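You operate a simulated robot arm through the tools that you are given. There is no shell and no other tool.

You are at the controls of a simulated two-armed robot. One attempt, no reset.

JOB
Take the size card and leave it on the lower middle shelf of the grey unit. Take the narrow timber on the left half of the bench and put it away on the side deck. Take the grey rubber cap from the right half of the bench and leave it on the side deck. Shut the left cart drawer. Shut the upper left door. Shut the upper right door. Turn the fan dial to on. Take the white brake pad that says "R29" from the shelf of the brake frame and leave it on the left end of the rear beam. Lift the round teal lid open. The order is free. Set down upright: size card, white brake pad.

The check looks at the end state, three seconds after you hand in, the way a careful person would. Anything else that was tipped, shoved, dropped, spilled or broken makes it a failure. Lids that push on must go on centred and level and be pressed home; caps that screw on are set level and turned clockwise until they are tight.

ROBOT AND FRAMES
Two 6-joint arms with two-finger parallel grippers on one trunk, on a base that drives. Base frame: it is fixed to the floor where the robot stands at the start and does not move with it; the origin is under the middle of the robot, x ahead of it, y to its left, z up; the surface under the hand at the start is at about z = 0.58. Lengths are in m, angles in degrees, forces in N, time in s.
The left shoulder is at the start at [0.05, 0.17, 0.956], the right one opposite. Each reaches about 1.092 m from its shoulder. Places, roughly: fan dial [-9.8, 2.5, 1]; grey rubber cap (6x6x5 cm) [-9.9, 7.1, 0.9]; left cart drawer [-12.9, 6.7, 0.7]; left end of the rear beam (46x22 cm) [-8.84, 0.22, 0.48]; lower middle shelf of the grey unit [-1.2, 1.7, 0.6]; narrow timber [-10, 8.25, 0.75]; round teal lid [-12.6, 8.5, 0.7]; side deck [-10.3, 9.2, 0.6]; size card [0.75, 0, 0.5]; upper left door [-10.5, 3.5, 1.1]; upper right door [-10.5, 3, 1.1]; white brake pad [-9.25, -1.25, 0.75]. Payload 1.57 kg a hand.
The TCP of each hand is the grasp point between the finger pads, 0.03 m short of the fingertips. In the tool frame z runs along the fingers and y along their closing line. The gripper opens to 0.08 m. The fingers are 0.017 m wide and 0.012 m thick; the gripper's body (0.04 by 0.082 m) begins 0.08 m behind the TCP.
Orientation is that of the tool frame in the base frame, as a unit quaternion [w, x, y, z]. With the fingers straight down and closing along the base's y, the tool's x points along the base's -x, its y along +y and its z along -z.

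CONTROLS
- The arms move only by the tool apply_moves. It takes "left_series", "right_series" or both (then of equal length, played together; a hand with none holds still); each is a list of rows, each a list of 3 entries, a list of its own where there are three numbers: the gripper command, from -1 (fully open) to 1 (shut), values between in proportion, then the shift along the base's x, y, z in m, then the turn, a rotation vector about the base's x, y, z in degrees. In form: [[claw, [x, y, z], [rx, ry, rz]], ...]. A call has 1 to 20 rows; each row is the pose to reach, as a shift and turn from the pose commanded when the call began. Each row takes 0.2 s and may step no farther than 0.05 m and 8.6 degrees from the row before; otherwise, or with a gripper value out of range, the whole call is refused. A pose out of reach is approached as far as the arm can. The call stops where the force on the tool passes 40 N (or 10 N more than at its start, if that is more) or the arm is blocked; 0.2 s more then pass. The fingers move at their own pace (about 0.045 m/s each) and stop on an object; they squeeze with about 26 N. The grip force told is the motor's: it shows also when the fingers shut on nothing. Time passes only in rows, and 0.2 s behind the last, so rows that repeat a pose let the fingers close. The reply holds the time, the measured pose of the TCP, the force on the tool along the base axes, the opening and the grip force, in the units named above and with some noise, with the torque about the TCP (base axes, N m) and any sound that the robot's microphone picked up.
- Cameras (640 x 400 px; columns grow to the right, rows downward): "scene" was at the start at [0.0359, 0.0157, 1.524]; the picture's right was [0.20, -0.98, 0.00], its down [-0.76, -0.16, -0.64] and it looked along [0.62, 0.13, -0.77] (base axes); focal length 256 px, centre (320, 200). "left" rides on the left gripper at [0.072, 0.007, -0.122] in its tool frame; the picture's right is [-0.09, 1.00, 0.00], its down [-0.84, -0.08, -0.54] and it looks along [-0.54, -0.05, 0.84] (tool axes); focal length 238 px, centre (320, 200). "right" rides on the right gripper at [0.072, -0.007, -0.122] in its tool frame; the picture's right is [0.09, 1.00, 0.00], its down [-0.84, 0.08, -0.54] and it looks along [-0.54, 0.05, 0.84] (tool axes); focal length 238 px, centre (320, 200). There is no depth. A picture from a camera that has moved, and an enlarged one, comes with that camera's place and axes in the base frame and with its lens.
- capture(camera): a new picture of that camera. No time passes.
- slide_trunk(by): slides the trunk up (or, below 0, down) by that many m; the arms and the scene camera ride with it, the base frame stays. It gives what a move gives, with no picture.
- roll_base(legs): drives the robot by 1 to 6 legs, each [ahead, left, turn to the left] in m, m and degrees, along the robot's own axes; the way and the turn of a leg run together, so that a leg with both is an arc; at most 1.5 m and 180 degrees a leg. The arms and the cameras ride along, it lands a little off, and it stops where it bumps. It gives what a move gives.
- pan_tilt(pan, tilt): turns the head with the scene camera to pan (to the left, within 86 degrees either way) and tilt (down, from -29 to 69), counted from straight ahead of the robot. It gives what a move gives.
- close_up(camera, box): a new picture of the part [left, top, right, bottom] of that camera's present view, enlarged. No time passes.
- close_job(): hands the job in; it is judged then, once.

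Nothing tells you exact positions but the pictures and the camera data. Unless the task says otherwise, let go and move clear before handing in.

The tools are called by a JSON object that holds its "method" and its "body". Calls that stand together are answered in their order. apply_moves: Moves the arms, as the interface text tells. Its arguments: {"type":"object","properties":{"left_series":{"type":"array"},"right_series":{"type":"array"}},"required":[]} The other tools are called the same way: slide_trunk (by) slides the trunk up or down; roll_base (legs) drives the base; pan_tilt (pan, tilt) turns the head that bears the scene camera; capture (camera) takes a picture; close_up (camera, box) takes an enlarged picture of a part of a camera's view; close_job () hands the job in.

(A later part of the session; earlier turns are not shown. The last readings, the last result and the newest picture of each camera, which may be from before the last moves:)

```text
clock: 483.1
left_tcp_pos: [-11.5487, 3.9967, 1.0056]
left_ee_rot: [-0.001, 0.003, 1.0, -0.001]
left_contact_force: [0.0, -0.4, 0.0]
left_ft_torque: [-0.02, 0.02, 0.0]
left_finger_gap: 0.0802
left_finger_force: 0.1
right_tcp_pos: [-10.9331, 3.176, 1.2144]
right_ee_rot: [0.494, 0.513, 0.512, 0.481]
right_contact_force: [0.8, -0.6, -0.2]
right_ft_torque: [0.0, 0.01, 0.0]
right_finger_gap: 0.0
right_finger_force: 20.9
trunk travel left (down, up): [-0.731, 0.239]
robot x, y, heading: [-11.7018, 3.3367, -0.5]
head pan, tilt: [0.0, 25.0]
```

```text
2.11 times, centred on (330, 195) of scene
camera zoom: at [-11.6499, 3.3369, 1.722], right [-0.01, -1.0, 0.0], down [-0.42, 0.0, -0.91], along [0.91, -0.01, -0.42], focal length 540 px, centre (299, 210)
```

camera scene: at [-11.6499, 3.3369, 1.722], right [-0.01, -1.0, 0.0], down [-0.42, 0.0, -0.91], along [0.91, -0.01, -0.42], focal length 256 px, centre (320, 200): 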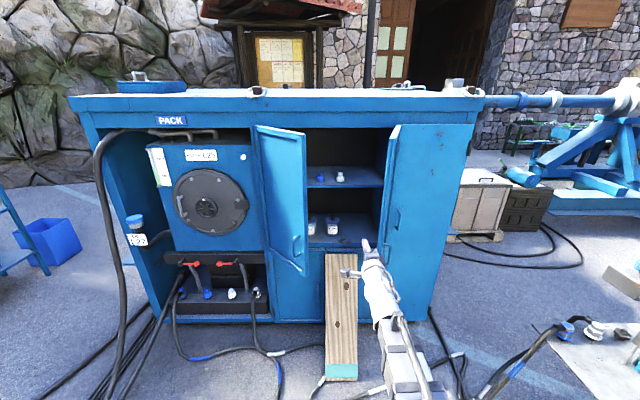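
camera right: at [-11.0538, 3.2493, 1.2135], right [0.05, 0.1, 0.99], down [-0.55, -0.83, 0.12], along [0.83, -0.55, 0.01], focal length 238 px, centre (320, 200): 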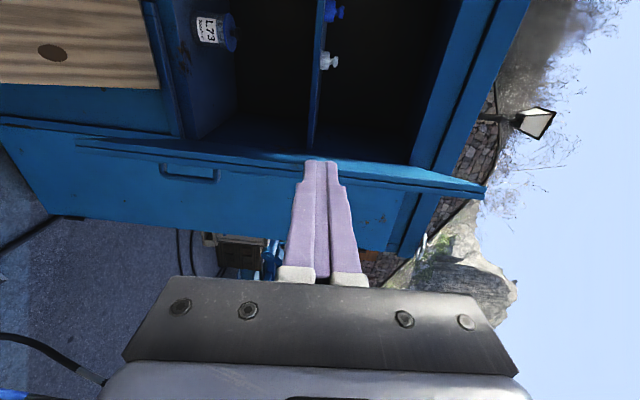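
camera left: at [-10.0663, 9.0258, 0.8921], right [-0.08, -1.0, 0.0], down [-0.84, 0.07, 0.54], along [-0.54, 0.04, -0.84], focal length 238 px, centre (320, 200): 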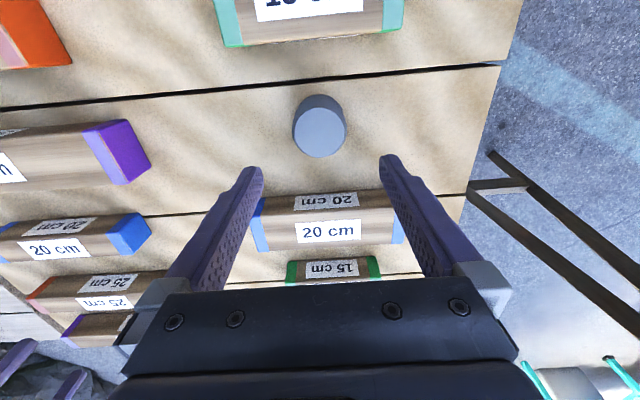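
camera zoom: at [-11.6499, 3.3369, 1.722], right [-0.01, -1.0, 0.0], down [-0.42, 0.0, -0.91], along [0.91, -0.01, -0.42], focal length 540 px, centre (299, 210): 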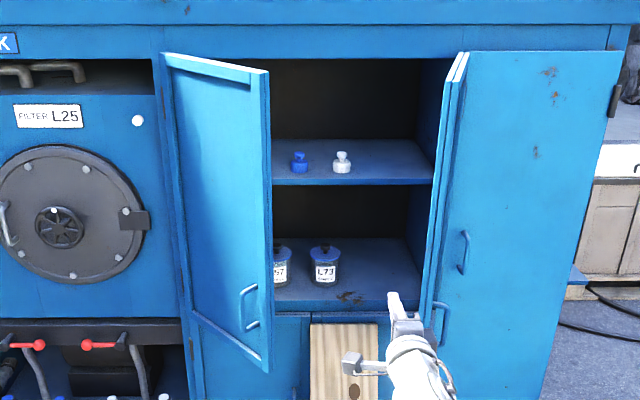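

Two views give the cabinet face at x of about -10.265. Left door: hinge y = 3.66, free edge [-10.556, 3.389]. Right door: hinge y = 2.91, free edge [-10.655, 3.044]. I'll move 0.3 m closer; the fist passes between the free edges, and I stop short of them.

{"method": "apply_moves", "body": {"right_series": [[1, [-0.02, 0.015, 0], [0, 0, 0]], [1, [-0.04, 0.03, 0], [0, 0, 0]]]}}

{"method": "roll_base", "body": {"legs": [[0.28, 0, 0.5]]}}

{"method": "capture", "body": {"camera": "scene"}}

{"method": "capture", "body": {"camera": "right"}}

```text
clock: 483.7
left_tcp_pos: [-11.5486, 3.9978, 1.0051]
left_ee_rot: [-0.001, 0.002, 1.0, -0.001]
left_contact_force: [-0.1, -0.8, 0.5]
left_ft_torque: [0.0, -0.01, -0.01]
left_finger_gap: 0.0799
left_finger_force: 0.0
right_tcp_pos: [-10.9744, 3.206, 1.2137]
right_ee_rot: [0.494, 0.514, 0.512, 0.48]
right_contact_force: [0.1, 0.0, -0.5]
right_ft_torque: [-0.01, 0.0, -0.01]
right_finger_gap: 0.0
right_finger_force: 21.5
trunk travel left (down, up): [-0.731, 0.239]
robot x, y, heading: [-11.7021, 3.338, -0.6]
head pan, tilt: [0.0, 25.0]
```

```text
clock: 485.7
left_tcp_pos: [-11.2699, 3.9961, 1.0054]
left_ee_rot: [-0.001, -0.002, 1.0, -0.001]
left_contact_force: [1.0, 0.4, -0.8]
left_ft_torque: [0.02, 0.04, 0.03]
left_finger_gap: 0.08
left_finger_force: 0.1
right_tcp_pos: [-10.6856, 3.2102, 1.2125]
right_ee_rot: [0.49, 0.511, 0.515, 0.482]
right_contact_force: [0.3, -0.8, 0.1]
right_ft_torque: [-0.01, -0.01, -0.02]
right_finger_gap: 0.0001
right_finger_force: 21.4
trunk travel left (down, up): [-0.731, 0.239]
robot x, y, heading: [-11.4216, 3.3353, 0.1]
head pan, tilt: [0.0, 25.0]
```

```text
taken
camera scene: at [-11.3638, 3.336, 1.7219], right [0.0, -1.0, 0.0], down [-0.42, 0.0, -0.91], along [0.91, 0.0, -0.42], focal length 256 px, centre (320, 200)
```

scene: 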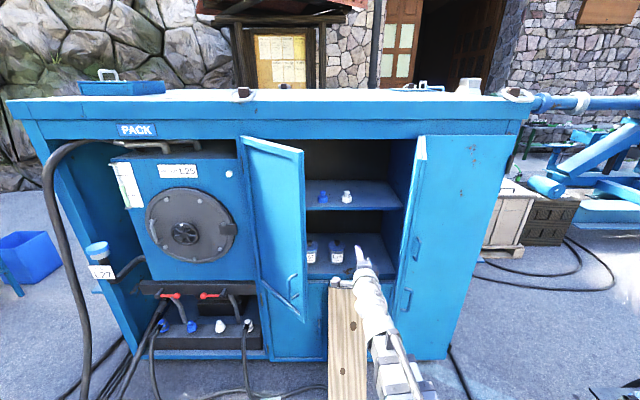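

```text
taken
camera right: at [-10.8076, 3.283, 1.2127], right [0.05, 0.1, 0.99], down [-0.54, -0.83, 0.12], along [0.84, -0.54, 0.01], focal length 238 px, centre (320, 200)
```

right: 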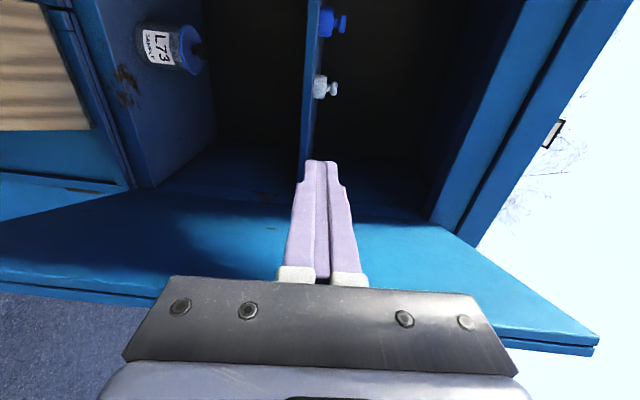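

I'll shift the fist left in front of the left door while pulling it back 8 cm, creep the base forward 8 cm, then push.

{"method": "apply_moves", "body": {"right_series": [[1, [0.0, 0.045, 0], [0, 0, 0]], [1, [-0.01, 0.09, 0], [0, 0, 0]], [1, [-0.03, 0.133, 0], [0, 0, 0]], [1, [-0.05, 0.175, 0], [0, 0, 0]], [1, [-0.07, 0.215, 0], [0, 0, 0]], [1, [-0.08, 0.235, 0], [0, 0, 0]]]}}

{"method": "roll_base", "body": {"legs": [[0.08, 0, 0]]}}

{"method": "capture", "body": {"camera": "right"}}

{"method": "capture", "body": {"camera": "scene"}}

```text
clock: 487.1
left_tcp_pos: [-11.2706, 3.996, 1.0059]
left_ee_rot: [-0.001, -0.001, 1.0, -0.001]
left_contact_force: [-0.2, -0.3, 0.3]
left_ft_torque: [0.02, 0.02, -0.02]
left_finger_gap: 0.08
left_finger_force: 0.2
right_tcp_pos: [-10.7658, 3.4426, 1.2077]
right_ee_rot: [0.489, 0.512, 0.525, 0.473]
right_contact_force: [0.4, 1.1, 0.5]
right_ft_torque: [-0.02, 0.01, 0.01]
right_finger_gap: 0.0001
right_finger_force: 21.4
right hand out of reach, approached as far as the arm can: row 5, 6
trunk travel left (down, up): [-0.731, 0.239]
robot x, y, heading: [-11.4199, 3.3352, -0.2]
head pan, tilt: [0.0, 25.0]
```

```text
clock: 488.2
left_tcp_pos: [-11.1886, 3.9973, 1.0046]
left_ee_rot: [-0.003, -0.002, 1.0, 0.0]
left_contact_force: [-0.8, -0.4, -0.1]
left_ft_torque: [0.04, 0.09, 0.02]
left_finger_gap: 0.0799
left_finger_force: 0.1
right_tcp_pos: [-10.6835, 3.4428, 1.2077]
right_ee_rot: [0.488, 0.512, 0.526, 0.473]
right_contact_force: [0.9, 1.0, -0.1]
right_ft_torque: [-0.02, -0.01, -0.02]
right_finger_gap: 0.0002
right_finger_force: 21.3
trunk travel left (down, up): [-0.731, 0.239]
robot x, y, heading: [-11.3394, 3.3377, 0.0]
head pan, tilt: [0.0, 25.0]
```

```text
taken
camera right: at [-10.8053, 3.5145, 1.2091], right [0.08, 0.12, 0.99], down [-0.53, -0.83, 0.14], along [0.84, -0.54, 0.0], focal length 238 px, centre (320, 200)
```

right: 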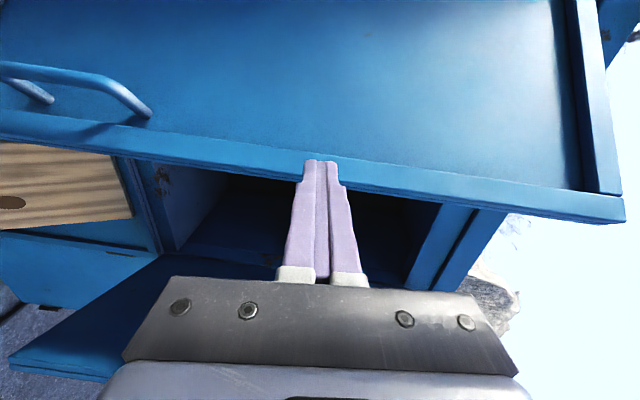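

```text
taken
camera scene: at [-11.2822, 3.336, 1.7219], right [0.0, -1.0, 0.0], down [-0.42, 0.0, -0.91], along [0.91, 0.0, -0.42], focal length 256 px, centre (320, 200)
```

scene: 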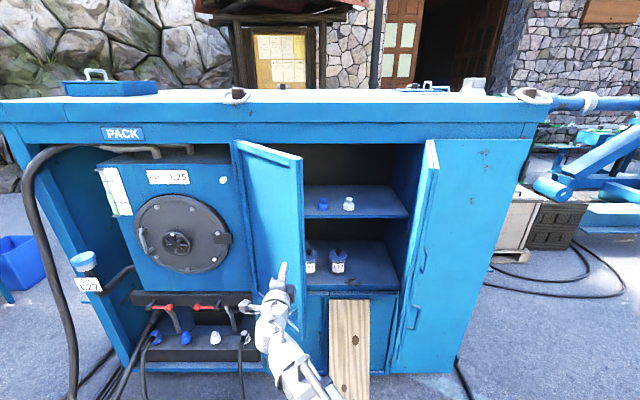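

The fist is in front of the left door's outer face. Pushing straight toward the cabinet.

{"method": "apply_moves", "body": {"right_series": [[1, [0.03, 0.01, 0], [0, 0, 0]], [1, [0.06, 0.02, 0], [0, 0, 0]], [1, [0.09, 0.02, 0], [0, 0, 0]], [1, [0.12, 0.02, 0], [0, 0, 0]], [1, [0.15, 0.02, 0], [0, 0, 0]], [1, [0.18, 0.02, 0], [0, 0, 0]]]}}

{"method": "capture", "body": {"camera": "scene"}}

```text
clock: 489.6
left_tcp_pos: [-11.1898, 3.9966, 1.0049]
left_ee_rot: [0.0, -0.002, 1.0, -0.001]
left_contact_force: [0.0, 0.0, 0.2]
left_ft_torque: [-0.02, 0.0, 0.01]
left_finger_gap: 0.08
left_finger_force: 0.0
right_tcp_pos: [-10.5034, 3.463, 1.2088]
right_ee_rot: [0.488, 0.51, 0.525, 0.475]
right_contact_force: [0.3, 0.2, 0.3]
right_ft_torque: [0.0, 0.0, -0.02]
right_finger_gap: 0.0
right_finger_force: 21.6
trunk travel left (down, up): [-0.731, 0.239]
robot x, y, heading: [-11.3372, 3.3351, -0.0]
head pan, tilt: [0.0, 25.0]
```

```text
taken
camera scene: at [-11.2839, 3.3362, 1.7219], right [0.0, -1.0, 0.0], down [-0.42, 0.0, -0.91], along [0.91, 0.0, -0.42], focal length 256 px, centre (320, 200)
```

scene: 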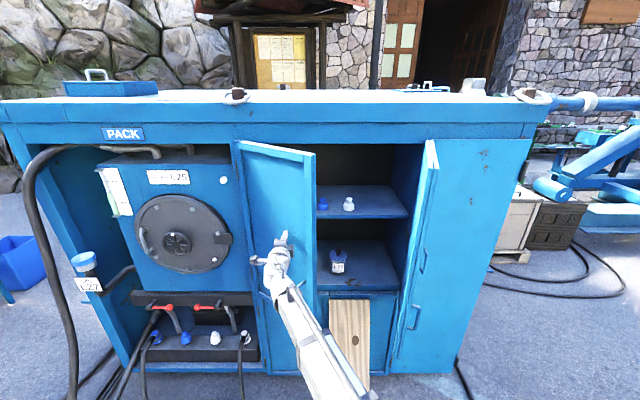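

The door is swinging in with negligible force. Continuing until it meets the frame.

{"method": "apply_moves", "body": {"right_series": [[1, [0.03, 0, 0], [0, 0, 0]], [1, [0.06, 0, 0], [0, 0, 0]], [1, [0.09, 0, 0], [0, 0, 0]], [1, [0.12, 0, 0], [0, 0, 0]], [1, [0.145, 0, 0], [0, 0, 0]], [1, [0.165, 0, 0], [0, 0, 0]], [1, [0.185, 0, 0], [0, 0, 0]], [1, [0.2, 0, 0], [0, 0, 0]]]}}

{"method": "capture", "body": {"camera": "scene"}}

```text
clock: 490.9
left_tcp_pos: [-11.1913, 3.996, 1.0063]
left_ee_rot: [-0.001, -0.002, 1.0, -0.001]
left_contact_force: [0.5, -0.1, -0.3]
left_ft_torque: [0.0, 0.02, 0.02]
left_finger_gap: 0.0799
left_finger_force: 0.0
right_tcp_pos: [-10.3583, 3.4634, 1.2081]
right_ee_rot: [0.488, 0.512, 0.525, 0.474]
right_contact_force: [-4.8, 1.1, 3.7]
right_ft_torque: [-0.02, -0.17, -0.02]
right_finger_gap: 0.0001
right_finger_force: 21.4
trunk travel left (down, up): [-0.731, 0.239]
robot x, y, heading: [-11.3382, 3.3344, 0.0]
head pan, tilt: [0.0, 25.0]
stopped in row 6 (right hand): the force on the tool passed its limit at 46 N (the readings are from after the stop); the commanded pose is now the measured one
```

```text
taken
camera scene: at [-11.285, 3.336, 1.7221], right [0.0, -1.0, 0.0], down [-0.42, 0.0, -0.91], along [0.91, 0.0, -0.42], focal length 256 px, centre (320, 200)
```

scene: 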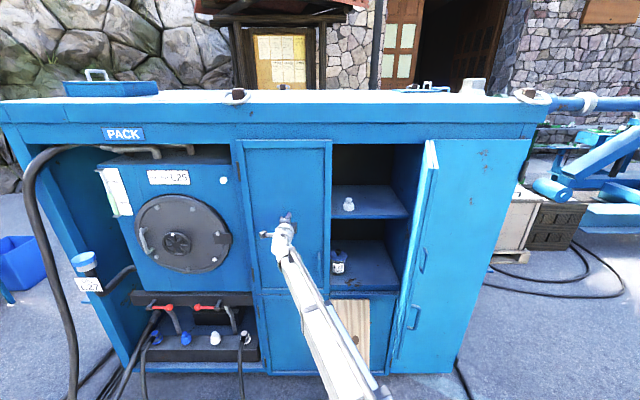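

The left door is shut flush. Now I pull back, move the fist around to the outer (south) side of the right door, and push it closed.

{"method": "apply_moves", "body": {"right_series": [[1, [-0.045, 0, 0], [0, 0, 0]], [1, [-0.09, 0, 0], [0, 0, 0]], [1, [-0.135, 0, 0], [0, 0, 0]], [1, [-0.18, 0, 0], [0, 0, 0]], [1, [-0.225, 0, 0], [0, 0, 0]], [1, [-0.27, 0, 0], [0, 0, 0]], [1, [-0.31, 0, 0], [0, 0, 0]]]}}

{"method": "roll_base", "body": {"legs": [[-0.22, 0, 0]]}}

{"method": "apply_moves", "body": {"right_series": [[1, [0, -0.045, 0], [0, 0, 0]], [1, [0, -0.09, 0], [0, 0, 0]], [1, [0, -0.135, 0], [0, 0, 0]], [1, [0, -0.18, 0], [0, 0, 0]], [1, [0, -0.225, 0], [0, 0, 0]], [1, [0, -0.27, 0], [0, 0, 0]], [1, [0, -0.315, 0], [0, 0, 0]], [1, [0, -0.36, 0], [0, 0, 0]], [1, [0, -0.405, 0], [0, 0, 0]], [1, [0, -0.45, 0], [0, 0, 0]], [1, [0, -0.495, 0], [0, 0, 0]], [1, [0, -0.54, 0], [0, 0, 0]], [1, [0, -0.585, 0], [0, 0, 0]], [1, [0, -0.61, 0], [0, 0, 0]]]}}

{"method": "capture", "body": {"camera": "scene"}}

{"method": "capture", "body": {"camera": "right"}}

```text
clock: 492.5
left_tcp_pos: [-11.1905, 3.9961, 1.0039]
left_ee_rot: [-0.001, -0.002, 1.0, 0.0]
left_contact_force: [0.0, -0.6, -0.5]
left_ft_torque: [-0.04, -0.01, 0.01]
left_finger_gap: 0.08
left_finger_force: 0.1
right_tcp_pos: [-10.6698, 3.4665, 1.2075]
right_ee_rot: [0.488, 0.512, 0.526, 0.473]
right_contact_force: [-0.6, 0.8, -0.2]
right_ft_torque: [-0.02, 0.01, -0.02]
right_finger_gap: 0.0001
right_finger_force: 21.4
trunk travel left (down, up): [-0.731, 0.239]
robot x, y, heading: [-11.3388, 3.3384, 0.2]
head pan, tilt: [0.0, 25.0]
```

```text
clock: 494.2
left_tcp_pos: [-11.4164, 3.9969, 1.0057]
left_ee_rot: [0.0, -0.005, 1.0, -0.001]
left_contact_force: [0.0, 1.0, -0.5]
left_ft_torque: [0.0, -0.04, 0.01]
left_finger_gap: 0.0802
left_finger_force: 0.1
right_tcp_pos: [-10.8919, 3.4695, 1.2083]
right_ee_rot: [0.486, 0.51, 0.527, 0.476]
right_contact_force: [-1.0, 0.8, 1.0]
right_ft_torque: [-0.01, 0.01, 0.03]
right_finger_gap: 0.0001
right_finger_force: 21.9
trunk travel left (down, up): [-0.731, 0.239]
robot x, y, heading: [-11.5592, 3.3338, 0.3]
head pan, tilt: [0.0, 25.0]
```

```text
clock: 497.2
left_tcp_pos: [-11.4137, 3.9962, 1.0048]
left_ee_rot: [-0.001, -0.004, 1.0, -0.001]
left_contact_force: [0.0, -0.7, 0.7]
left_ft_torque: [0.0, -0.04, -0.02]
left_finger_gap: 0.08
left_finger_force: 0.1
right_tcp_pos: [-10.8904, 2.856, 1.2079]
right_ee_rot: [0.486, 0.51, 0.527, 0.475]
right_contact_force: [-0.6, 0.7, 0.3]
right_ft_torque: [0.01, 0.01, 0.0]
right_finger_gap: 0.0
right_finger_force: 21.4
right hand out of reach, approached as far as the arm can: row 5, 6, 7, 8, 11
trunk travel left (down, up): [-0.731, 0.239]
robot x, y, heading: [-11.5597, 3.3334, 0.6]
head pan, tilt: [0.0, 25.0]
```

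```text
taken
camera scene: at [-11.5062, 3.3354, 1.722], right [0.01, -1.0, 0.0], down [-0.42, 0.0, -0.91], along [0.91, 0.0, -0.42], focal length 256 px, centre (320, 200)
```

scene: 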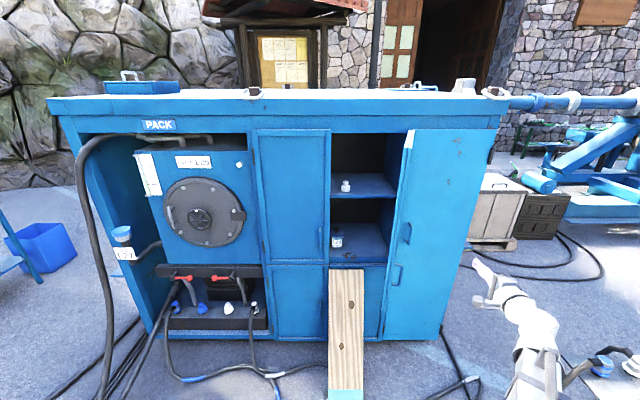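

```text
taken
camera right: at [-11.0126, 2.9277, 1.2099], right [0.07, 0.12, 0.99], down [-0.53, -0.84, 0.14], along [0.85, -0.53, 0.0], focal length 238 px, centre (320, 200)
```

right: 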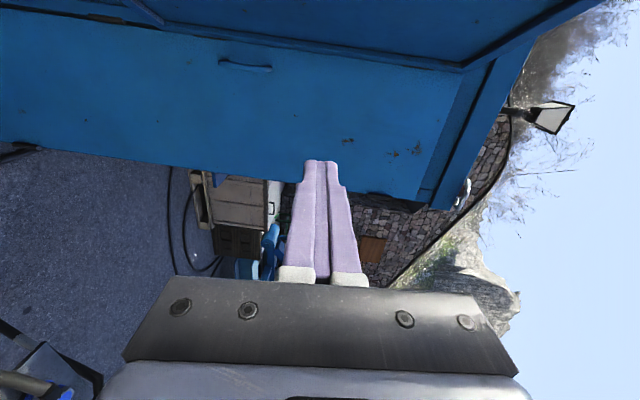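

The upper right door is the narrow panel seen nearly edge-on at px 395–413, and the fist is now on its outer side. I'll move in to x of about -10.6 and then push it toward +y.

{"method": "roll_base", "body": {"legs": [[0.11, 0, 0]]}}

{"method": "apply_moves", "body": {"right_series": [[1, [0.045, 0, 0], [0, 0, 0]], [1, [0.09, 0, 0], [0, 0, 0]], [1, [0.135, 0, 0], [0, 0, 0]], [1, [0.17, 0, 0], [0, 0, 0]]]}}

{"method": "capture", "body": {"camera": "scene"}}

{"method": "capture", "body": {"camera": "right"}}

```text
clock: 498.4
left_tcp_pos: [-11.3048, 3.997, 1.0038]
left_ee_rot: [-0.002, -0.005, 1.0, 0.0]
left_contact_force: [0.1, -0.5, -0.6]
left_ft_torque: [0.0, 0.02, -0.03]
left_finger_gap: 0.0802
left_finger_force: 0.0
right_tcp_pos: [-10.7805, 2.8587, 1.208]
right_ee_rot: [0.486, 0.51, 0.527, 0.475]
right_contact_force: [0.4, -0.2, -0.8]
right_ft_torque: [-0.02, -0.03, -0.02]
right_finger_gap: 0.0
right_finger_force: 21.4
trunk travel left (down, up): [-0.731, 0.239]
robot x, y, heading: [-11.4485, 3.3361, 0.3]
head pan, tilt: [0.0, 25.0]
```

```text
clock: 499.4
left_tcp_pos: [-11.3056, 3.9964, 1.0055]
left_ee_rot: [0.0, -0.004, 1.0, 0.0]
left_contact_force: [-0.3, -0.1, -0.2]
left_ft_torque: [0.03, -0.02, -0.01]
left_finger_gap: 0.08
left_finger_force: 0.1
right_tcp_pos: [-10.6133, 2.8596, 1.209]
right_ee_rot: [0.487, 0.509, 0.527, 0.475]
right_contact_force: [0.0, 0.1, -0.1]
right_ft_torque: [0.02, 0.03, -0.02]
right_finger_gap: 0.0
right_finger_force: 21.2
trunk travel left (down, up): [-0.731, 0.239]
robot x, y, heading: [-11.4493, 3.3369, 0.4]
head pan, tilt: [0.0, 25.0]
```

```text
taken
camera scene: at [-11.3976, 3.3361, 1.722], right [0.01, -1.0, 0.0], down [-0.42, 0.0, -0.91], along [0.91, 0.0, -0.42], focal length 256 px, centre (320, 200)
```

scene: 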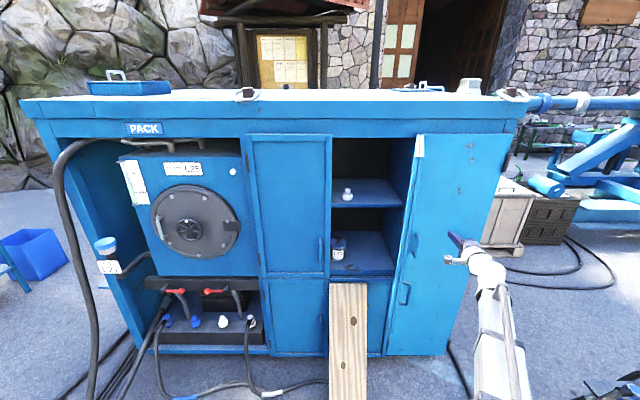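

```text
taken
camera right: at [-10.7357, 2.9294, 1.2098], right [0.07, 0.12, 0.99], down [-0.53, -0.84, 0.14], along [0.85, -0.53, 0.0], focal length 238 px, centre (320, 200)
```

right: 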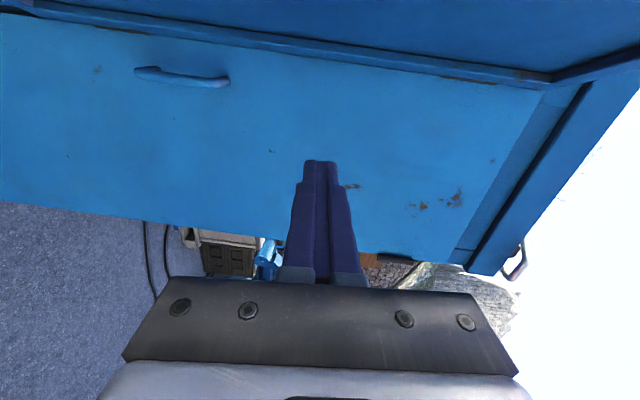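

The geometry of the right door needs a closer look before I push. Zooming in on that strip.

{"method": "close_up", "body": {"camera": "scene", "box": [320, 120, 460, 260]}}

{"method": "close_up", "body": {"camera": "scene", "box": [320, 230, 460, 370]}}

```text
2.86 times, centred on (390, 190) of scene
camera zoom: at [-11.3976, 3.3361, 1.722], right [0.01, -1.0, 0.0], down [-0.42, 0.0, -0.91], along [0.91, 0.0, -0.42], focal length 732 px, centre (120, 229)
```

zoom: 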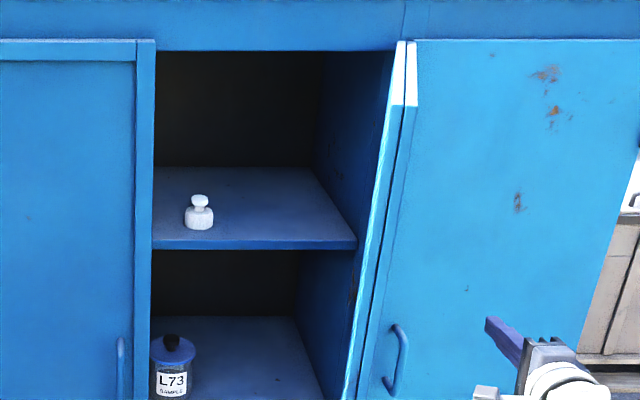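

```text
2.86 times, centred on (390, 300) of scene
camera zoom: at [-11.3976, 3.3361, 1.722], right [0.01, -1.0, 0.0], down [-0.42, 0.0, -0.91], along [0.91, 0.0, -0.42], focal length 732 px, centre (120, -86)
```

zoom: 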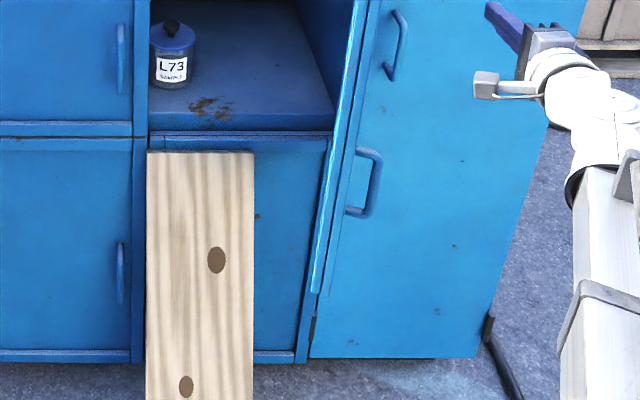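

Confirmed: the right door is nearly edge-on, free edge near [-10.65, 3.04], with its handle at z of about 0.955, below my fist height of 1.21. Pushing it in along its arc.

{"method": "apply_moves", "body": {"right_series": [[1, [0, 0.04, 0], [0, 0, 0]], [1, [0, 0.08, 0], [0, 0, 0]], [1, [0, 0.12, 0], [0, 0, 0]], [1, [0.0, 0.15, 0], [0, 0, 0]], [1, [0.02, 0.19, 0], [0, 0, 0]], [1, [0.045, 0.23, 0], [0, 0, 0]]]}}

{"method": "capture", "body": {"camera": "scene"}}

{"method": "capture", "body": {"camera": "right"}}

```text
clock: 500.8
left_tcp_pos: [-11.3056, 3.9975, 1.0053]
left_ee_rot: [-0.001, -0.004, 1.0, 0.0]
left_contact_force: [0.1, -0.7, 0.2]
left_ft_torque: [-0.03, -0.03, -0.03]
left_finger_gap: 0.0798
left_finger_force: 0.1
right_tcp_pos: [-10.5667, 3.0919, 1.2077]
right_ee_rot: [0.485, 0.511, 0.527, 0.475]
right_contact_force: [-0.2, -0.6, 0.1]
right_ft_torque: [0.01, 0.0, 0.03]
right_finger_gap: 0.0
right_finger_force: 21.9
trunk travel left (down, up): [-0.731, 0.239]
robot x, y, heading: [-11.4515, 3.3329, 0.1]
head pan, tilt: [0.0, 25.0]
```

```text
taken
camera scene: at [-11.3974, 3.3366, 1.722], right [0.0, -1.0, 0.0], down [-0.42, 0.0, -0.91], along [0.91, 0.0, -0.42], focal length 256 px, centre (320, 200)
```

scene: 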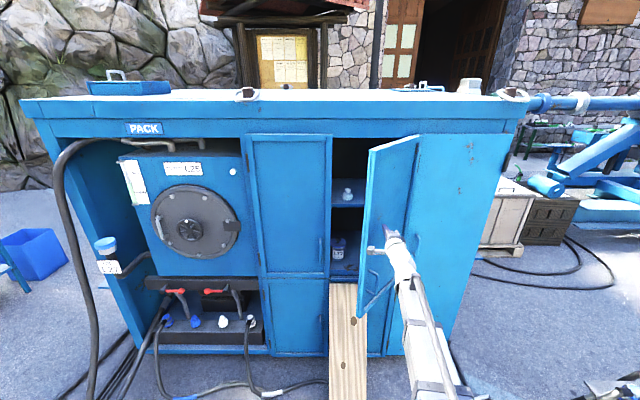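

```text
taken
camera right: at [-10.6882, 3.1636, 1.2097], right [0.08, 0.12, 0.99], down [-0.53, -0.84, 0.14], along [0.85, -0.53, 0.0], focal length 238 px, centre (320, 200)
```

right: 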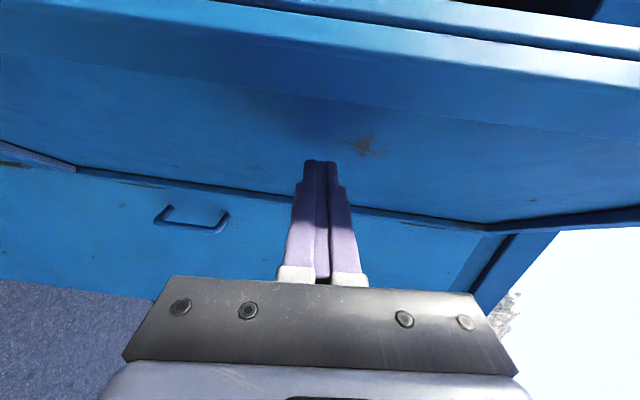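

The right door is swinging in nicely and clears the plank's top. Finishing the push.

{"method": "apply_moves", "body": {"right_series": [[1, [0.025, 0.028, 0], [0, 0, 0]], [1, [0.05, 0.052, 0], [0, 0, 0]], [1, [0.077, 0.074, 0], [0, 0, 0]], [1, [0.105, 0.09, 0], [0, 0, 0]], [1, [0.13, 0.102, 0], [0, 0, 0]], [1, [0.155, 0.11, 0], [0, 0, 0]], [1, [0.18, 0.115, 0], [0, 0, 0]], [1, [0.2, 0.118, 0], [0, 0, 0]], [1, [0.22, 0.118, 0], [0, 0, 0]], [1, [0.235, 0.118, 0], [0, 0, 0]]]}}

{"method": "capture", "body": {"camera": "scene"}}

```text
clock: 502.8
left_tcp_pos: [-11.3073, 3.9982, 1.0056]
left_ee_rot: [-0.001, -0.004, 1.0, -0.001]
left_contact_force: [-0.2, -0.3, -0.8]
left_ft_torque: [-0.01, 0.02, 0.01]
left_finger_gap: 0.0799
left_finger_force: 0.0
right_tcp_pos: [-10.3576, 3.2091, 1.209]
right_ee_rot: [0.486, 0.51, 0.527, 0.475]
right_contact_force: [-8.4, 0.1, 6.4]
right_ft_torque: [0.02, -0.26, -0.02]
right_finger_gap: 0.0
right_finger_force: 20.5
trunk travel left (down, up): [-0.731, 0.239]
robot x, y, heading: [-11.4523, 3.3358, 0.4]
head pan, tilt: [0.0, 25.0]
stopped in row 10 (right hand): the force on the tool passed its limit at 52 N (the readings are from after the stop); the commanded pose is now the measured one
```

```text
taken
camera scene: at [-11.3995, 3.3364, 1.7222], right [0.0, -1.0, 0.0], down [-0.42, 0.0, -0.91], along [0.91, 0.0, -0.42], focal length 256 px, centre (320, 200)
```

scene: 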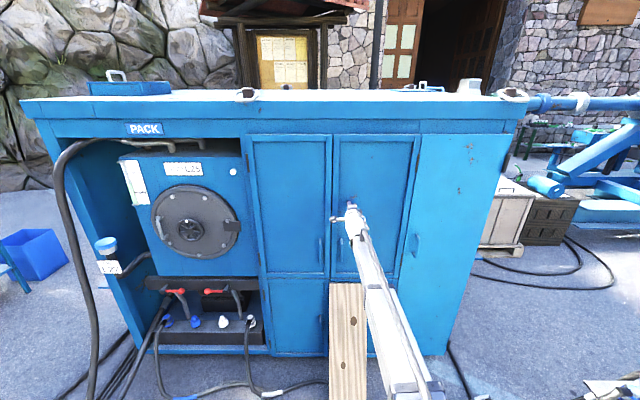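

Both upper doors are shut. I'll pull back and verify they stay closed and the plank hasn't moved.

{"method": "apply_moves", "body": {"right_series": [[1, [-0.045, 0, 0], [0, 0, 0]], [1, [-0.09, 0, 0], [0, 0, 0]], [1, [-0.135, 0, 0], [0, 0, 0]], [1, [-0.18, 0, 0], [0, 0, 0]], [1, [-0.225, 0, 0], [0, 0, 0]], [1, [-0.27, 0, 0], [0, 0, 0]], [1, [-0.31, 0, 0], [0, 0, 0]]]}}

{"method": "close_up", "body": {"camera": "scene", "box": [230, 110, 450, 380]}}

{"method": "pan_tilt", "body": {"pan": -50, "tilt": 25}}

{"method": "capture", "body": {"camera": "scene"}}

```text
clock: 504.4
left_tcp_pos: [-11.306, 3.9976, 1.0062]
left_ee_rot: [0.0, -0.005, 1.0, -0.001]
left_contact_force: [-0.6, -0.6, 0.3]
left_ft_torque: [0.02, -0.03, 0.02]
left_finger_gap: 0.08
left_finger_force: 0.1
right_tcp_pos: [-10.6661, 3.2103, 1.2081]
right_ee_rot: [0.485, 0.512, 0.527, 0.474]
right_contact_force: [0.0, -0.5, 0.7]
right_ft_torque: [0.03, 0.03, -0.01]
right_finger_gap: 0.0002
right_finger_force: 21.3
trunk travel left (down, up): [-0.731, 0.239]
robot x, y, heading: [-11.4559, 3.3432, 0.2]
head pan, tilt: [0.0, 25.0]
```

```text
1.48 times, centred on (340, 245) of scene
camera zoom: at [-11.3988, 3.3363, 1.722], right [0.01, -1.0, 0.0], down [-0.42, 0.0, -0.91], along [0.91, 0.0, -0.42], focal length 380 px, centre (290, 133)
```

zoom: 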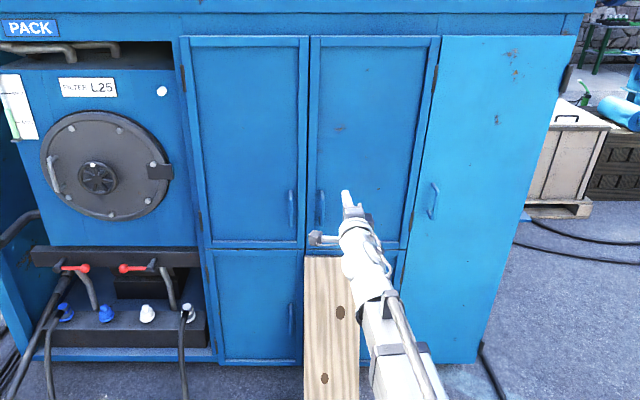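

```text
clock: 505.6
left_tcp_pos: [-11.3065, 3.9975, 1.0062]
left_ee_rot: [-0.001, -0.005, 1.0, -0.001]
left_contact_force: [0.4, 0.5, -0.1]
left_ft_torque: [0.01, 0.0, 0.01]
left_finger_gap: 0.08
left_finger_force: 0.0
right_tcp_pos: [-10.6637, 3.2099, 1.2067]
right_ee_rot: [0.485, 0.511, 0.528, 0.474]
right_contact_force: [0.0, -0.2, -0.2]
right_ft_torque: [-0.01, 0.0, -0.01]
right_finger_gap: 0.0002
right_finger_force: 21.4
trunk travel left (down, up): [-0.731, 0.239]
robot x, y, heading: [-11.4529, 3.335, 0.4]
head pan, tilt: [-50.0, 25.0]
```

```text
taken
camera scene: at [-11.4305, 3.2656, 1.722], right [-0.76, -0.65, 0.0], down [-0.27, 0.32, -0.91], along [0.59, -0.69, -0.42], focal length 256 px, centre (320, 200)
```

scene: 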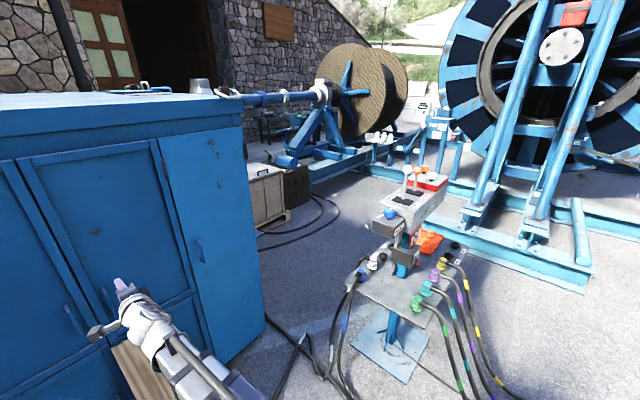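

Both upper doors are closed and the plank is in place. Next is the fan dial on the container's south face. The control stand blocks the direct way, so I'll back off west, bring the left arm forward, and look for a way along the south.

{"method": "roll_base", "body": {"legs": [[-1.45, 0, 0]]}}

{"method": "apply_moves", "body": {"left_series": [[-1, [0.0377, -0.0048, 0], [0, 0, 0]], [-1, [0.0753, -0.0125, 0], [0, 0, 0]], [-1, [0.1126, -0.0232, 0], [0, 0, 0]], [-1, [0.1493, -0.0368, 0], [0, 0, 0]], [-1, [0.1852, -0.0533, 0], [0, 0, 0]], [-1, [0.2201, -0.0726, 0], [0, 0, 0]], [-1, [0.2537, -0.0948, 0], [0, 0, 0]], [-1, [0.2859, -0.1197, 0], [0, 0, 0]], [-1, [0.3162, -0.1473, 0], [0, 0, 0]], [-1, [0.3447, -0.1773, 0], [0, 0, 0]], [-1, [0.3711, -0.2097, 0], [0, 0, 0]], [-1, [0.3951, -0.2443, 0], [0, 0, 0]], [-1, [0.4166, -0.2809, 0], [0, 0, 0]], [-1, [0.4354, -0.3195, 0], [0, 0, 0]], [-1, [0.4514, -0.3596, 0], [0, 0, 0]], [-1, [0.4644, -0.4013, 0], [0, 0, 0]], [-1, [0.4743, -0.4441, 0], [0, 0, 0]], [-1, [0.4811, -0.491, 0], [0, 0, 0]]]}}

{"method": "roll_base", "body": {"legs": [[0, 0, -90], [1.3, 0, 0]]}}

{"method": "pan_tilt", "body": {"pan": 65, "tilt": 25}}

{"method": "capture", "body": {"camera": "scene"}}

{"method": "pan_tilt", "body": {"pan": 0, "tilt": 25}}

{"method": "capture", "body": {"camera": "scene"}}

```text
clock: 512.6
left_tcp_pos: [-12.7262, 3.9906, 1.005]
left_ee_rot: [0.0, -0.003, 1.0, -0.001]
left_contact_force: [-0.1, -0.7, 0.0]
left_ft_torque: [-0.01, 0.01, -0.01]
left_finger_gap: 0.0799
left_finger_force: 0.0
right_tcp_pos: [-12.0867, 3.2032, 1.2073]
right_ee_rot: [0.486, 0.512, 0.527, 0.474]
right_contact_force: [-0.2, 0.0, 0.4]
right_ft_torque: [0.01, 0.02, 0.01]
right_finger_gap: 0.0
right_finger_force: 21.0
trunk travel left (down, up): [-0.731, 0.239]
robot x, y, heading: [-12.8703, 3.3307, -0.1]
head pan, tilt: [-50.0, 25.0]
```

```text
clock: 516.4
left_tcp_pos: [-12.2457, 3.5006, 1.0052]
left_ee_rot: [0.0, -0.004, 1.0, 0.0]
left_contact_force: [-1.0, -0.4, 0.3]
left_ft_torque: [0.02, -0.04, 0.01]
left_finger_gap: 0.0801
left_finger_force: 0.0
left hand out of reach, approached as far as the arm can: row 4
right_tcp_pos: [-12.0856, 3.2024, 1.2089]
right_ee_rot: [0.485, 0.512, 0.527, 0.473]
right_contact_force: [-0.5, -0.6, 0.0]
right_ft_torque: [0.02, -0.03, -0.01]
right_finger_gap: 0.0
right_finger_force: 20.9
trunk travel left (down, up): [-0.731, 0.239]
robot x, y, heading: [-12.8744, 3.3276, 0.3]
head pan, tilt: [-50.0, 25.0]
```

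```text
clock: 526.7
left_tcp_pos: [-12.6684, 1.4312, 1.0052]
left_ee_rot: [-0.001, 0.698, 0.717, 0.0]
left_contact_force: [-0.8, -0.1, 0.1]
left_ft_torque: [0.0, -0.02, -0.02]
left_finger_gap: 0.08
left_finger_force: 0.0
right_tcp_pos: [-12.9634, 1.2654, 1.2066]
right_ee_rot: [0.677, 0.735, 0.018, -0.002]
right_contact_force: [-0.6, -0.3, 0.5]
right_ft_torque: [0.02, 0.02, 0.01]
right_finger_gap: 0.0002
right_finger_force: 21.6
trunk travel left (down, up): [-0.731, 0.239]
robot x, y, heading: [-12.8522, 2.05, -88.6]
head pan, tilt: [-50.0, 25.0]
```

```text
clock: 528.6
left_tcp_pos: [-12.669, 1.4314, 1.0057]
left_ee_rot: [-0.002, 0.698, 0.716, 0.0]
left_contact_force: [0.0, -0.3, -0.1]
left_ft_torque: [0.0, -0.05, 0.04]
left_finger_gap: 0.0801
left_finger_force: 0.0
right_tcp_pos: [-12.9642, 1.2662, 1.2071]
right_ee_rot: [0.678, 0.735, 0.019, -0.002]
right_contact_force: [0.8, 0.5, -0.2]
right_ft_torque: [0.01, 0.01, 0.01]
right_finger_gap: 0.0
right_finger_force: 21.2
trunk travel left (down, up): [-0.731, 0.239]
robot x, y, heading: [-12.8556, 2.056, -88.8]
head pan, tilt: [65.0, 25.0]
```

```text
taken
camera scene: at [-12.7675, 2.0567, 1.722], right [-0.4, -0.92, 0.0], down [-0.39, 0.17, -0.91], along [0.83, -0.37, -0.42], focal length 256 px, centre (320, 200)
```

scene: 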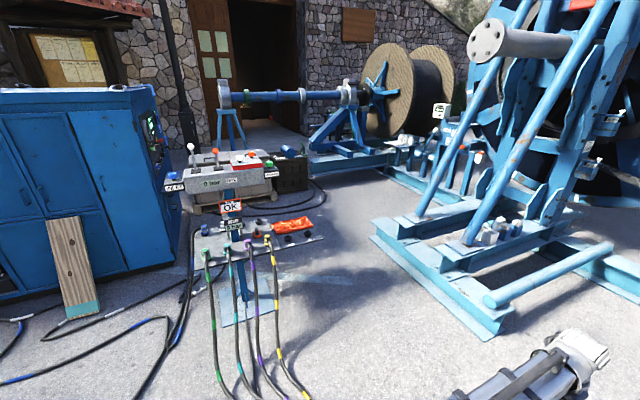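

```text
clock: 530.0
left_tcp_pos: [-12.6694, 1.431, 1.0044]
left_ee_rot: [-0.001, 0.698, 0.717, 0.0]
left_contact_force: [-0.4, 0.0, 0.5]
left_ft_torque: [-0.01, -0.01, -0.02]
left_finger_gap: 0.0799
left_finger_force: 0.0
right_tcp_pos: [-12.9634, 1.2663, 1.2087]
right_ee_rot: [0.678, 0.735, 0.018, -0.003]
right_contact_force: [-0.4, -0.4, -0.7]
right_ft_torque: [0.0, 0.02, 0.01]
right_finger_gap: 0.0001
right_finger_force: 21.2
trunk travel left (down, up): [-0.731, 0.239]
robot x, y, heading: [-12.8527, 2.0563, -88.5]
head pan, tilt: [0.0, 25.0]
```

```text
taken
camera scene: at [-12.8497, 2.0018, 1.722], right [-1.0, -0.02, 0.0], down [-0.01, 0.42, -0.91], along [0.02, -0.91, -0.42], focal length 256 px, centre (320, 200)
```

scene: 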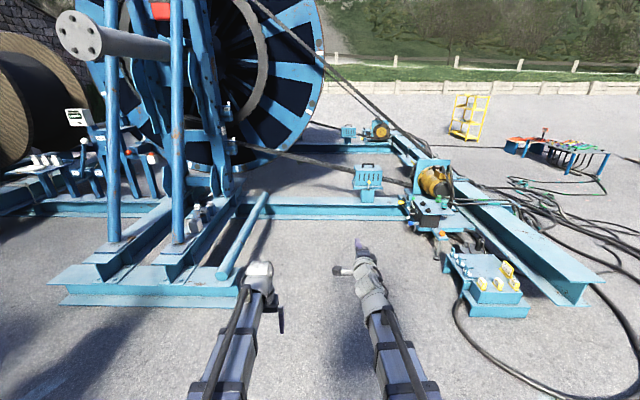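

I see a corridor between the control stand's table (south end y of about 1.38) and the big wheel's beam (y of about 0.66). The fan panel with green lights is on the container's south face. I'll line up along y = 1.02 and go through carefully.

{"method": "roll_base", "body": {"legs": [[0, 0, 88.5], [0, -1.03, 0]]}}

{"method": "pan_tilt", "body": {"pan": 0, "tilt": 35}}

{"method": "capture", "body": {"camera": "scene"}}

```text
clock: 539.2
left_tcp_pos: [-12.2335, 1.1595, 1.0063]
left_ee_rot: [-0.001, 0.003, 1.0, -0.001]
left_contact_force: [0.0, 0.0, 0.3]
left_ft_torque: [0.03, 0.02, 0.0]
left_finger_gap: 0.0799
left_finger_force: 0.1
right_tcp_pos: [-12.0762, 0.8574, 1.2068]
right_ee_rot: [0.488, 0.515, 0.524, 0.471]
right_contact_force: [0.3, 0.6, 0.0]
right_ft_torque: [0.0, 0.02, 0.01]
right_finger_gap: 0.0
right_finger_force: 20.8
trunk travel left (down, up): [-0.731, 0.239]
robot x, y, heading: [-12.8591, 0.9946, -0.2]
head pan, tilt: [0.0, 25.0]
```

```text
clock: 539.9
left_tcp_pos: [-12.2329, 1.1589, 1.0046]
left_ee_rot: [-0.001, 0.003, 1.0, -0.001]
left_contact_force: [0.2, 0.7, -0.3]
left_ft_torque: [0.02, 0.01, -0.01]
left_finger_gap: 0.0799
left_finger_force: 0.1
right_tcp_pos: [-12.0755, 0.8599, 1.208]
right_ee_rot: [0.49, 0.515, 0.523, 0.47]
right_contact_force: [0.1, 0.2, 0.5]
right_ft_torque: [-0.01, 0.04, -0.03]
right_finger_gap: 0.0
right_finger_force: 21.4
trunk travel left (down, up): [-0.731, 0.239]
robot x, y, heading: [-12.862, 0.9944, -0.5]
head pan, tilt: [0.0, 35.0]
```

```text
taken
camera scene: at [-12.8115, 0.9952, 1.7063], right [-0.01, -1.0, 0.0], down [-0.57, 0.01, -0.82], along [0.82, -0.01, -0.57], focal length 256 px, centre (320, 200)
```

scene: 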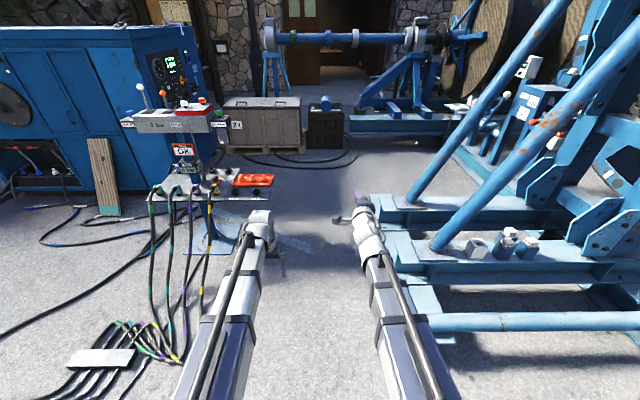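

There's comfortable clearance. Driving east along the corridor.

{"method": "roll_base", "body": {"legs": [[1.2, 0.02, 0.5], [1.0, 0, 0]]}}

{"method": "capture", "body": {"camera": "scene"}}

{"method": "pan_tilt", "body": {"pan": 60, "tilt": 15}}

{"method": "capture", "body": {"camera": "scene"}}

{"method": "close_up", "body": {"camera": "scene", "box": [150, 80, 420, 300]}}

```text
clock: 550.9
left_tcp_pos: [-10.0017, 1.2385, 1.0055]
left_ee_rot: [-0.001, -0.011, 1.0, -0.001]
left_contact_force: [0.3, -0.3, -0.3]
left_ft_torque: [0.02, 0.0, 0.02]
left_finger_gap: 0.08
left_finger_force: 0.0
right_tcp_pos: [-9.836, 0.9425, 1.2075]
right_ee_rot: [0.482, 0.508, 0.532, 0.476]
right_contact_force: [-0.1, -0.9, 0.7]
right_ft_torque: [-0.03, 0.0, 0.01]
right_finger_gap: 0.0
right_finger_force: 21.6
trunk travel left (down, up): [-0.731, 0.239]
robot x, y, heading: [-10.6259, 1.0558, 1.4]
head pan, tilt: [0.0, 35.0]
```

```text
taken
camera scene: at [-10.5752, 1.0577, 1.7062], right [0.02, -1.0, 0.0], down [-0.57, -0.01, -0.82], along [0.82, 0.02, -0.57], focal length 256 px, centre (320, 200)
```

scene: 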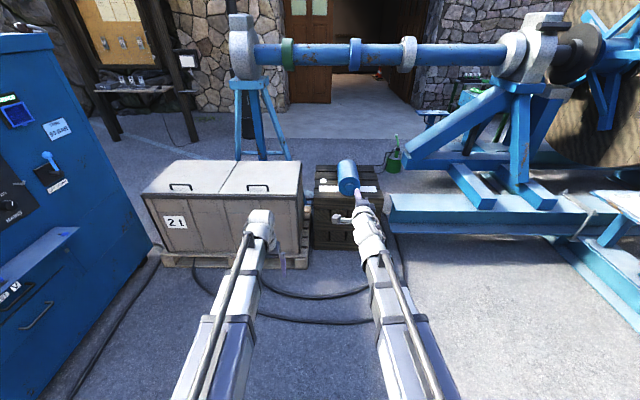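

```text
clock: 552.2
left_tcp_pos: [-10.0028, 1.2388, 1.0061]
left_ee_rot: [-0.001, -0.012, 1.0, 0.0]
left_contact_force: [-0.7, 0.4, 0.6]
left_ft_torque: [-0.01, -0.04, -0.01]
left_finger_gap: 0.0799
left_finger_force: 0.1
right_tcp_pos: [-9.8367, 0.9399, 1.2083]
right_ee_rot: [0.483, 0.507, 0.531, 0.477]
right_contact_force: [-0.4, 0.0, 0.5]
right_ft_torque: [0.0, 0.0, -0.04]
right_finger_gap: 0.0
right_finger_force: 21.1
trunk travel left (down, up): [-0.731, 0.239]
robot x, y, heading: [-10.622, 1.0571, 1.2]
head pan, tilt: [60.0, 15.0]
```

```text
taken
camera scene: at [-10.6187, 1.1377, 1.7382], right [0.88, -0.48, 0.0], down [-0.13, -0.23, -0.97], along [0.47, 0.85, -0.26], focal length 256 px, centre (320, 200)
```

scene: 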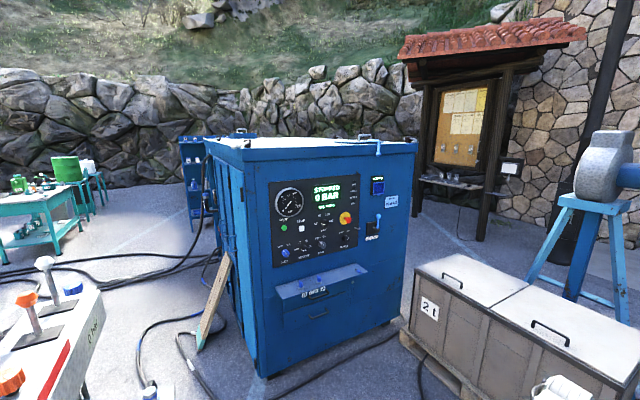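

```text
1.82 times, centred on (285, 190) of scene
camera zoom: at [-10.6187, 1.1377, 1.7382], right [0.88, -0.48, 0.0], down [-0.13, -0.23, -0.97], along [0.47, 0.85, -0.26], focal length 466 px, centre (384, 218)
```

zoom: 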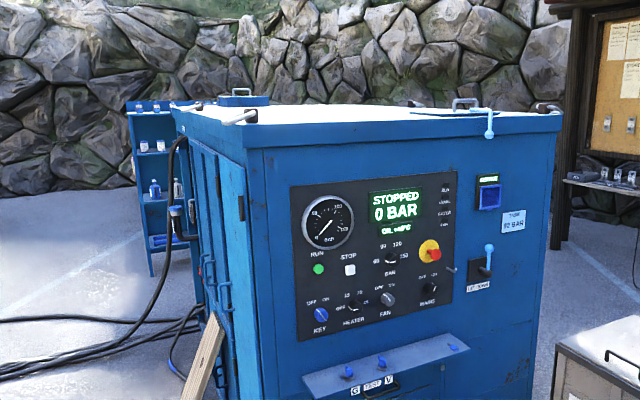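

The fan knob is on the black panel on the container's south face, at about [-9.857, 2.5, 1.01], marked OFF/ON. I'll drive to face the panel from the south.

{"method": "roll_base", "body": {"legs": [[0.59, -0.02, 0], [0, 0, 88.7], [0.35, 0, 0]]}}

{"method": "pan_tilt", "body": {"pan": 0, "tilt": 25}}

{"method": "capture", "body": {"camera": "scene"}}

{"method": "close_up", "body": {"camera": "scene", "box": [250, 80, 450, 240]}}

```text
clock: 561.2
left_tcp_pos: [-10.2006, 2.0276, 1.0048]
left_ee_rot: [-0.001, -0.706, 0.708, -0.001]
left_contact_force: [-0.2, -0.4, -0.1]
left_ft_torque: [-0.01, 0.02, -0.01]
left_finger_gap: 0.0802
left_finger_force: 0.0
right_tcp_pos: [-9.902, 2.1851, 1.2072]
right_ee_rot: [0.012, -0.007, 0.735, 0.678]
right_contact_force: [-0.5, -0.4, 0.9]
right_ft_torque: [-0.01, -0.04, -0.03]
right_finger_gap: 0.0001
right_finger_force: 21.2
trunk travel left (down, up): [-0.731, 0.239]
robot x, y, heading: [-10.039, 1.3982, 89.7]
head pan, tilt: [60.0, 15.0]
```

```text
clock: 562.5
left_tcp_pos: [-10.2007, 2.0265, 1.0047]
left_ee_rot: [0.0, -0.706, 0.708, -0.002]
left_contact_force: [0.8, 0.4, -0.6]
left_ft_torque: [0.01, -0.01, 0.01]
left_finger_gap: 0.08
left_finger_force: 0.0
right_tcp_pos: [-9.9002, 2.1843, 1.2078]
right_ee_rot: [0.012, -0.008, 0.735, 0.678]
right_contact_force: [0.5, 0.3, 0.7]
right_ft_torque: [0.0, -0.02, 0.02]
right_finger_gap: 0.0
right_finger_force: 21.3
trunk travel left (down, up): [-0.731, 0.239]
robot x, y, heading: [-10.0351, 1.3999, 89.7]
head pan, tilt: [0.0, 25.0]
```

```text
taken
camera scene: at [-10.0336, 1.4518, 1.722], right [1.0, 0.0, 0.0], down [0.0, -0.42, -0.91], along [0.0, 0.91, -0.42], focal length 256 px, centre (320, 200)
```

scene: 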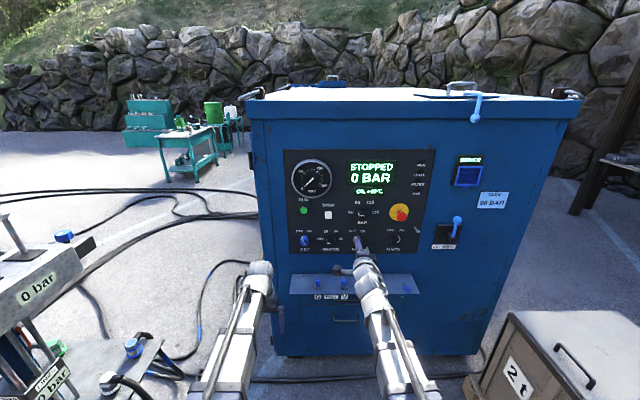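

```text
2.50 times, centred on (350, 160) of scene
camera zoom: at [-10.0336, 1.4518, 1.722], right [1.0, 0.0, 0.0], down [0.0, -0.42, -0.91], along [0.0, 0.91, -0.42], focal length 641 px, centre (245, 300)
```

zoom: 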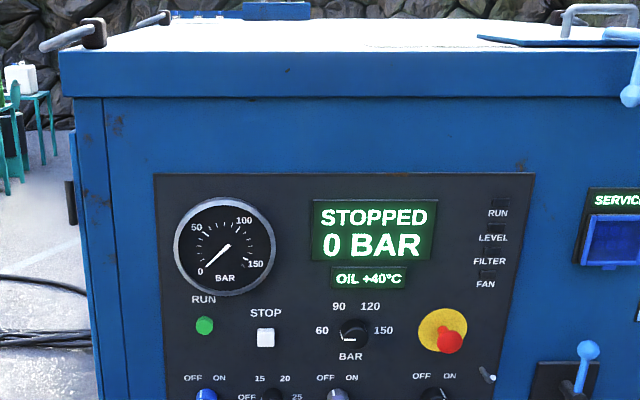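

{"method": "close_up", "body": {"camera": "scene", "box": [285, 215, 425, 305]}}

{"method": "capture", "body": {"camera": "right"}}

```text
4.44 times, centred on (355, 260) of scene
camera zoom: at [-10.0336, 1.4518, 1.722], right [1.0, 0.0, 0.0], down [0.0, -0.42, -0.91], along [0.0, 0.91, -0.42], focal length 1139 px, centre (164, -67)
```

zoom: 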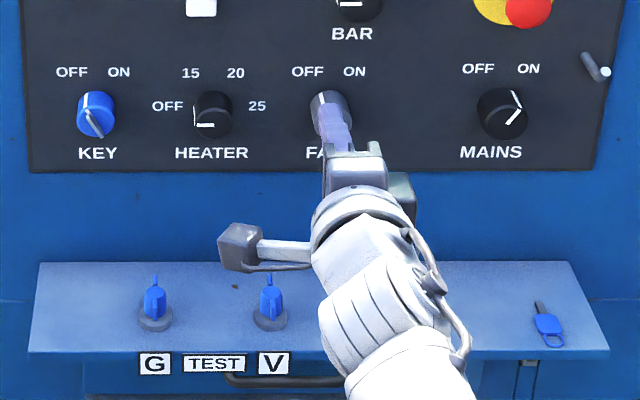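

```text
taken
camera right: at [-9.9724, 2.0622, 1.2094], right [-0.12, 0.08, 0.99], down [0.83, -0.54, 0.14], along [0.54, 0.84, 0.0], focal length 238 px, centre (320, 200)
```

right: 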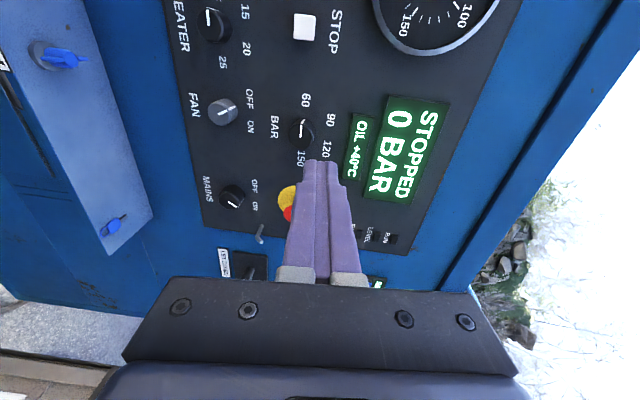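

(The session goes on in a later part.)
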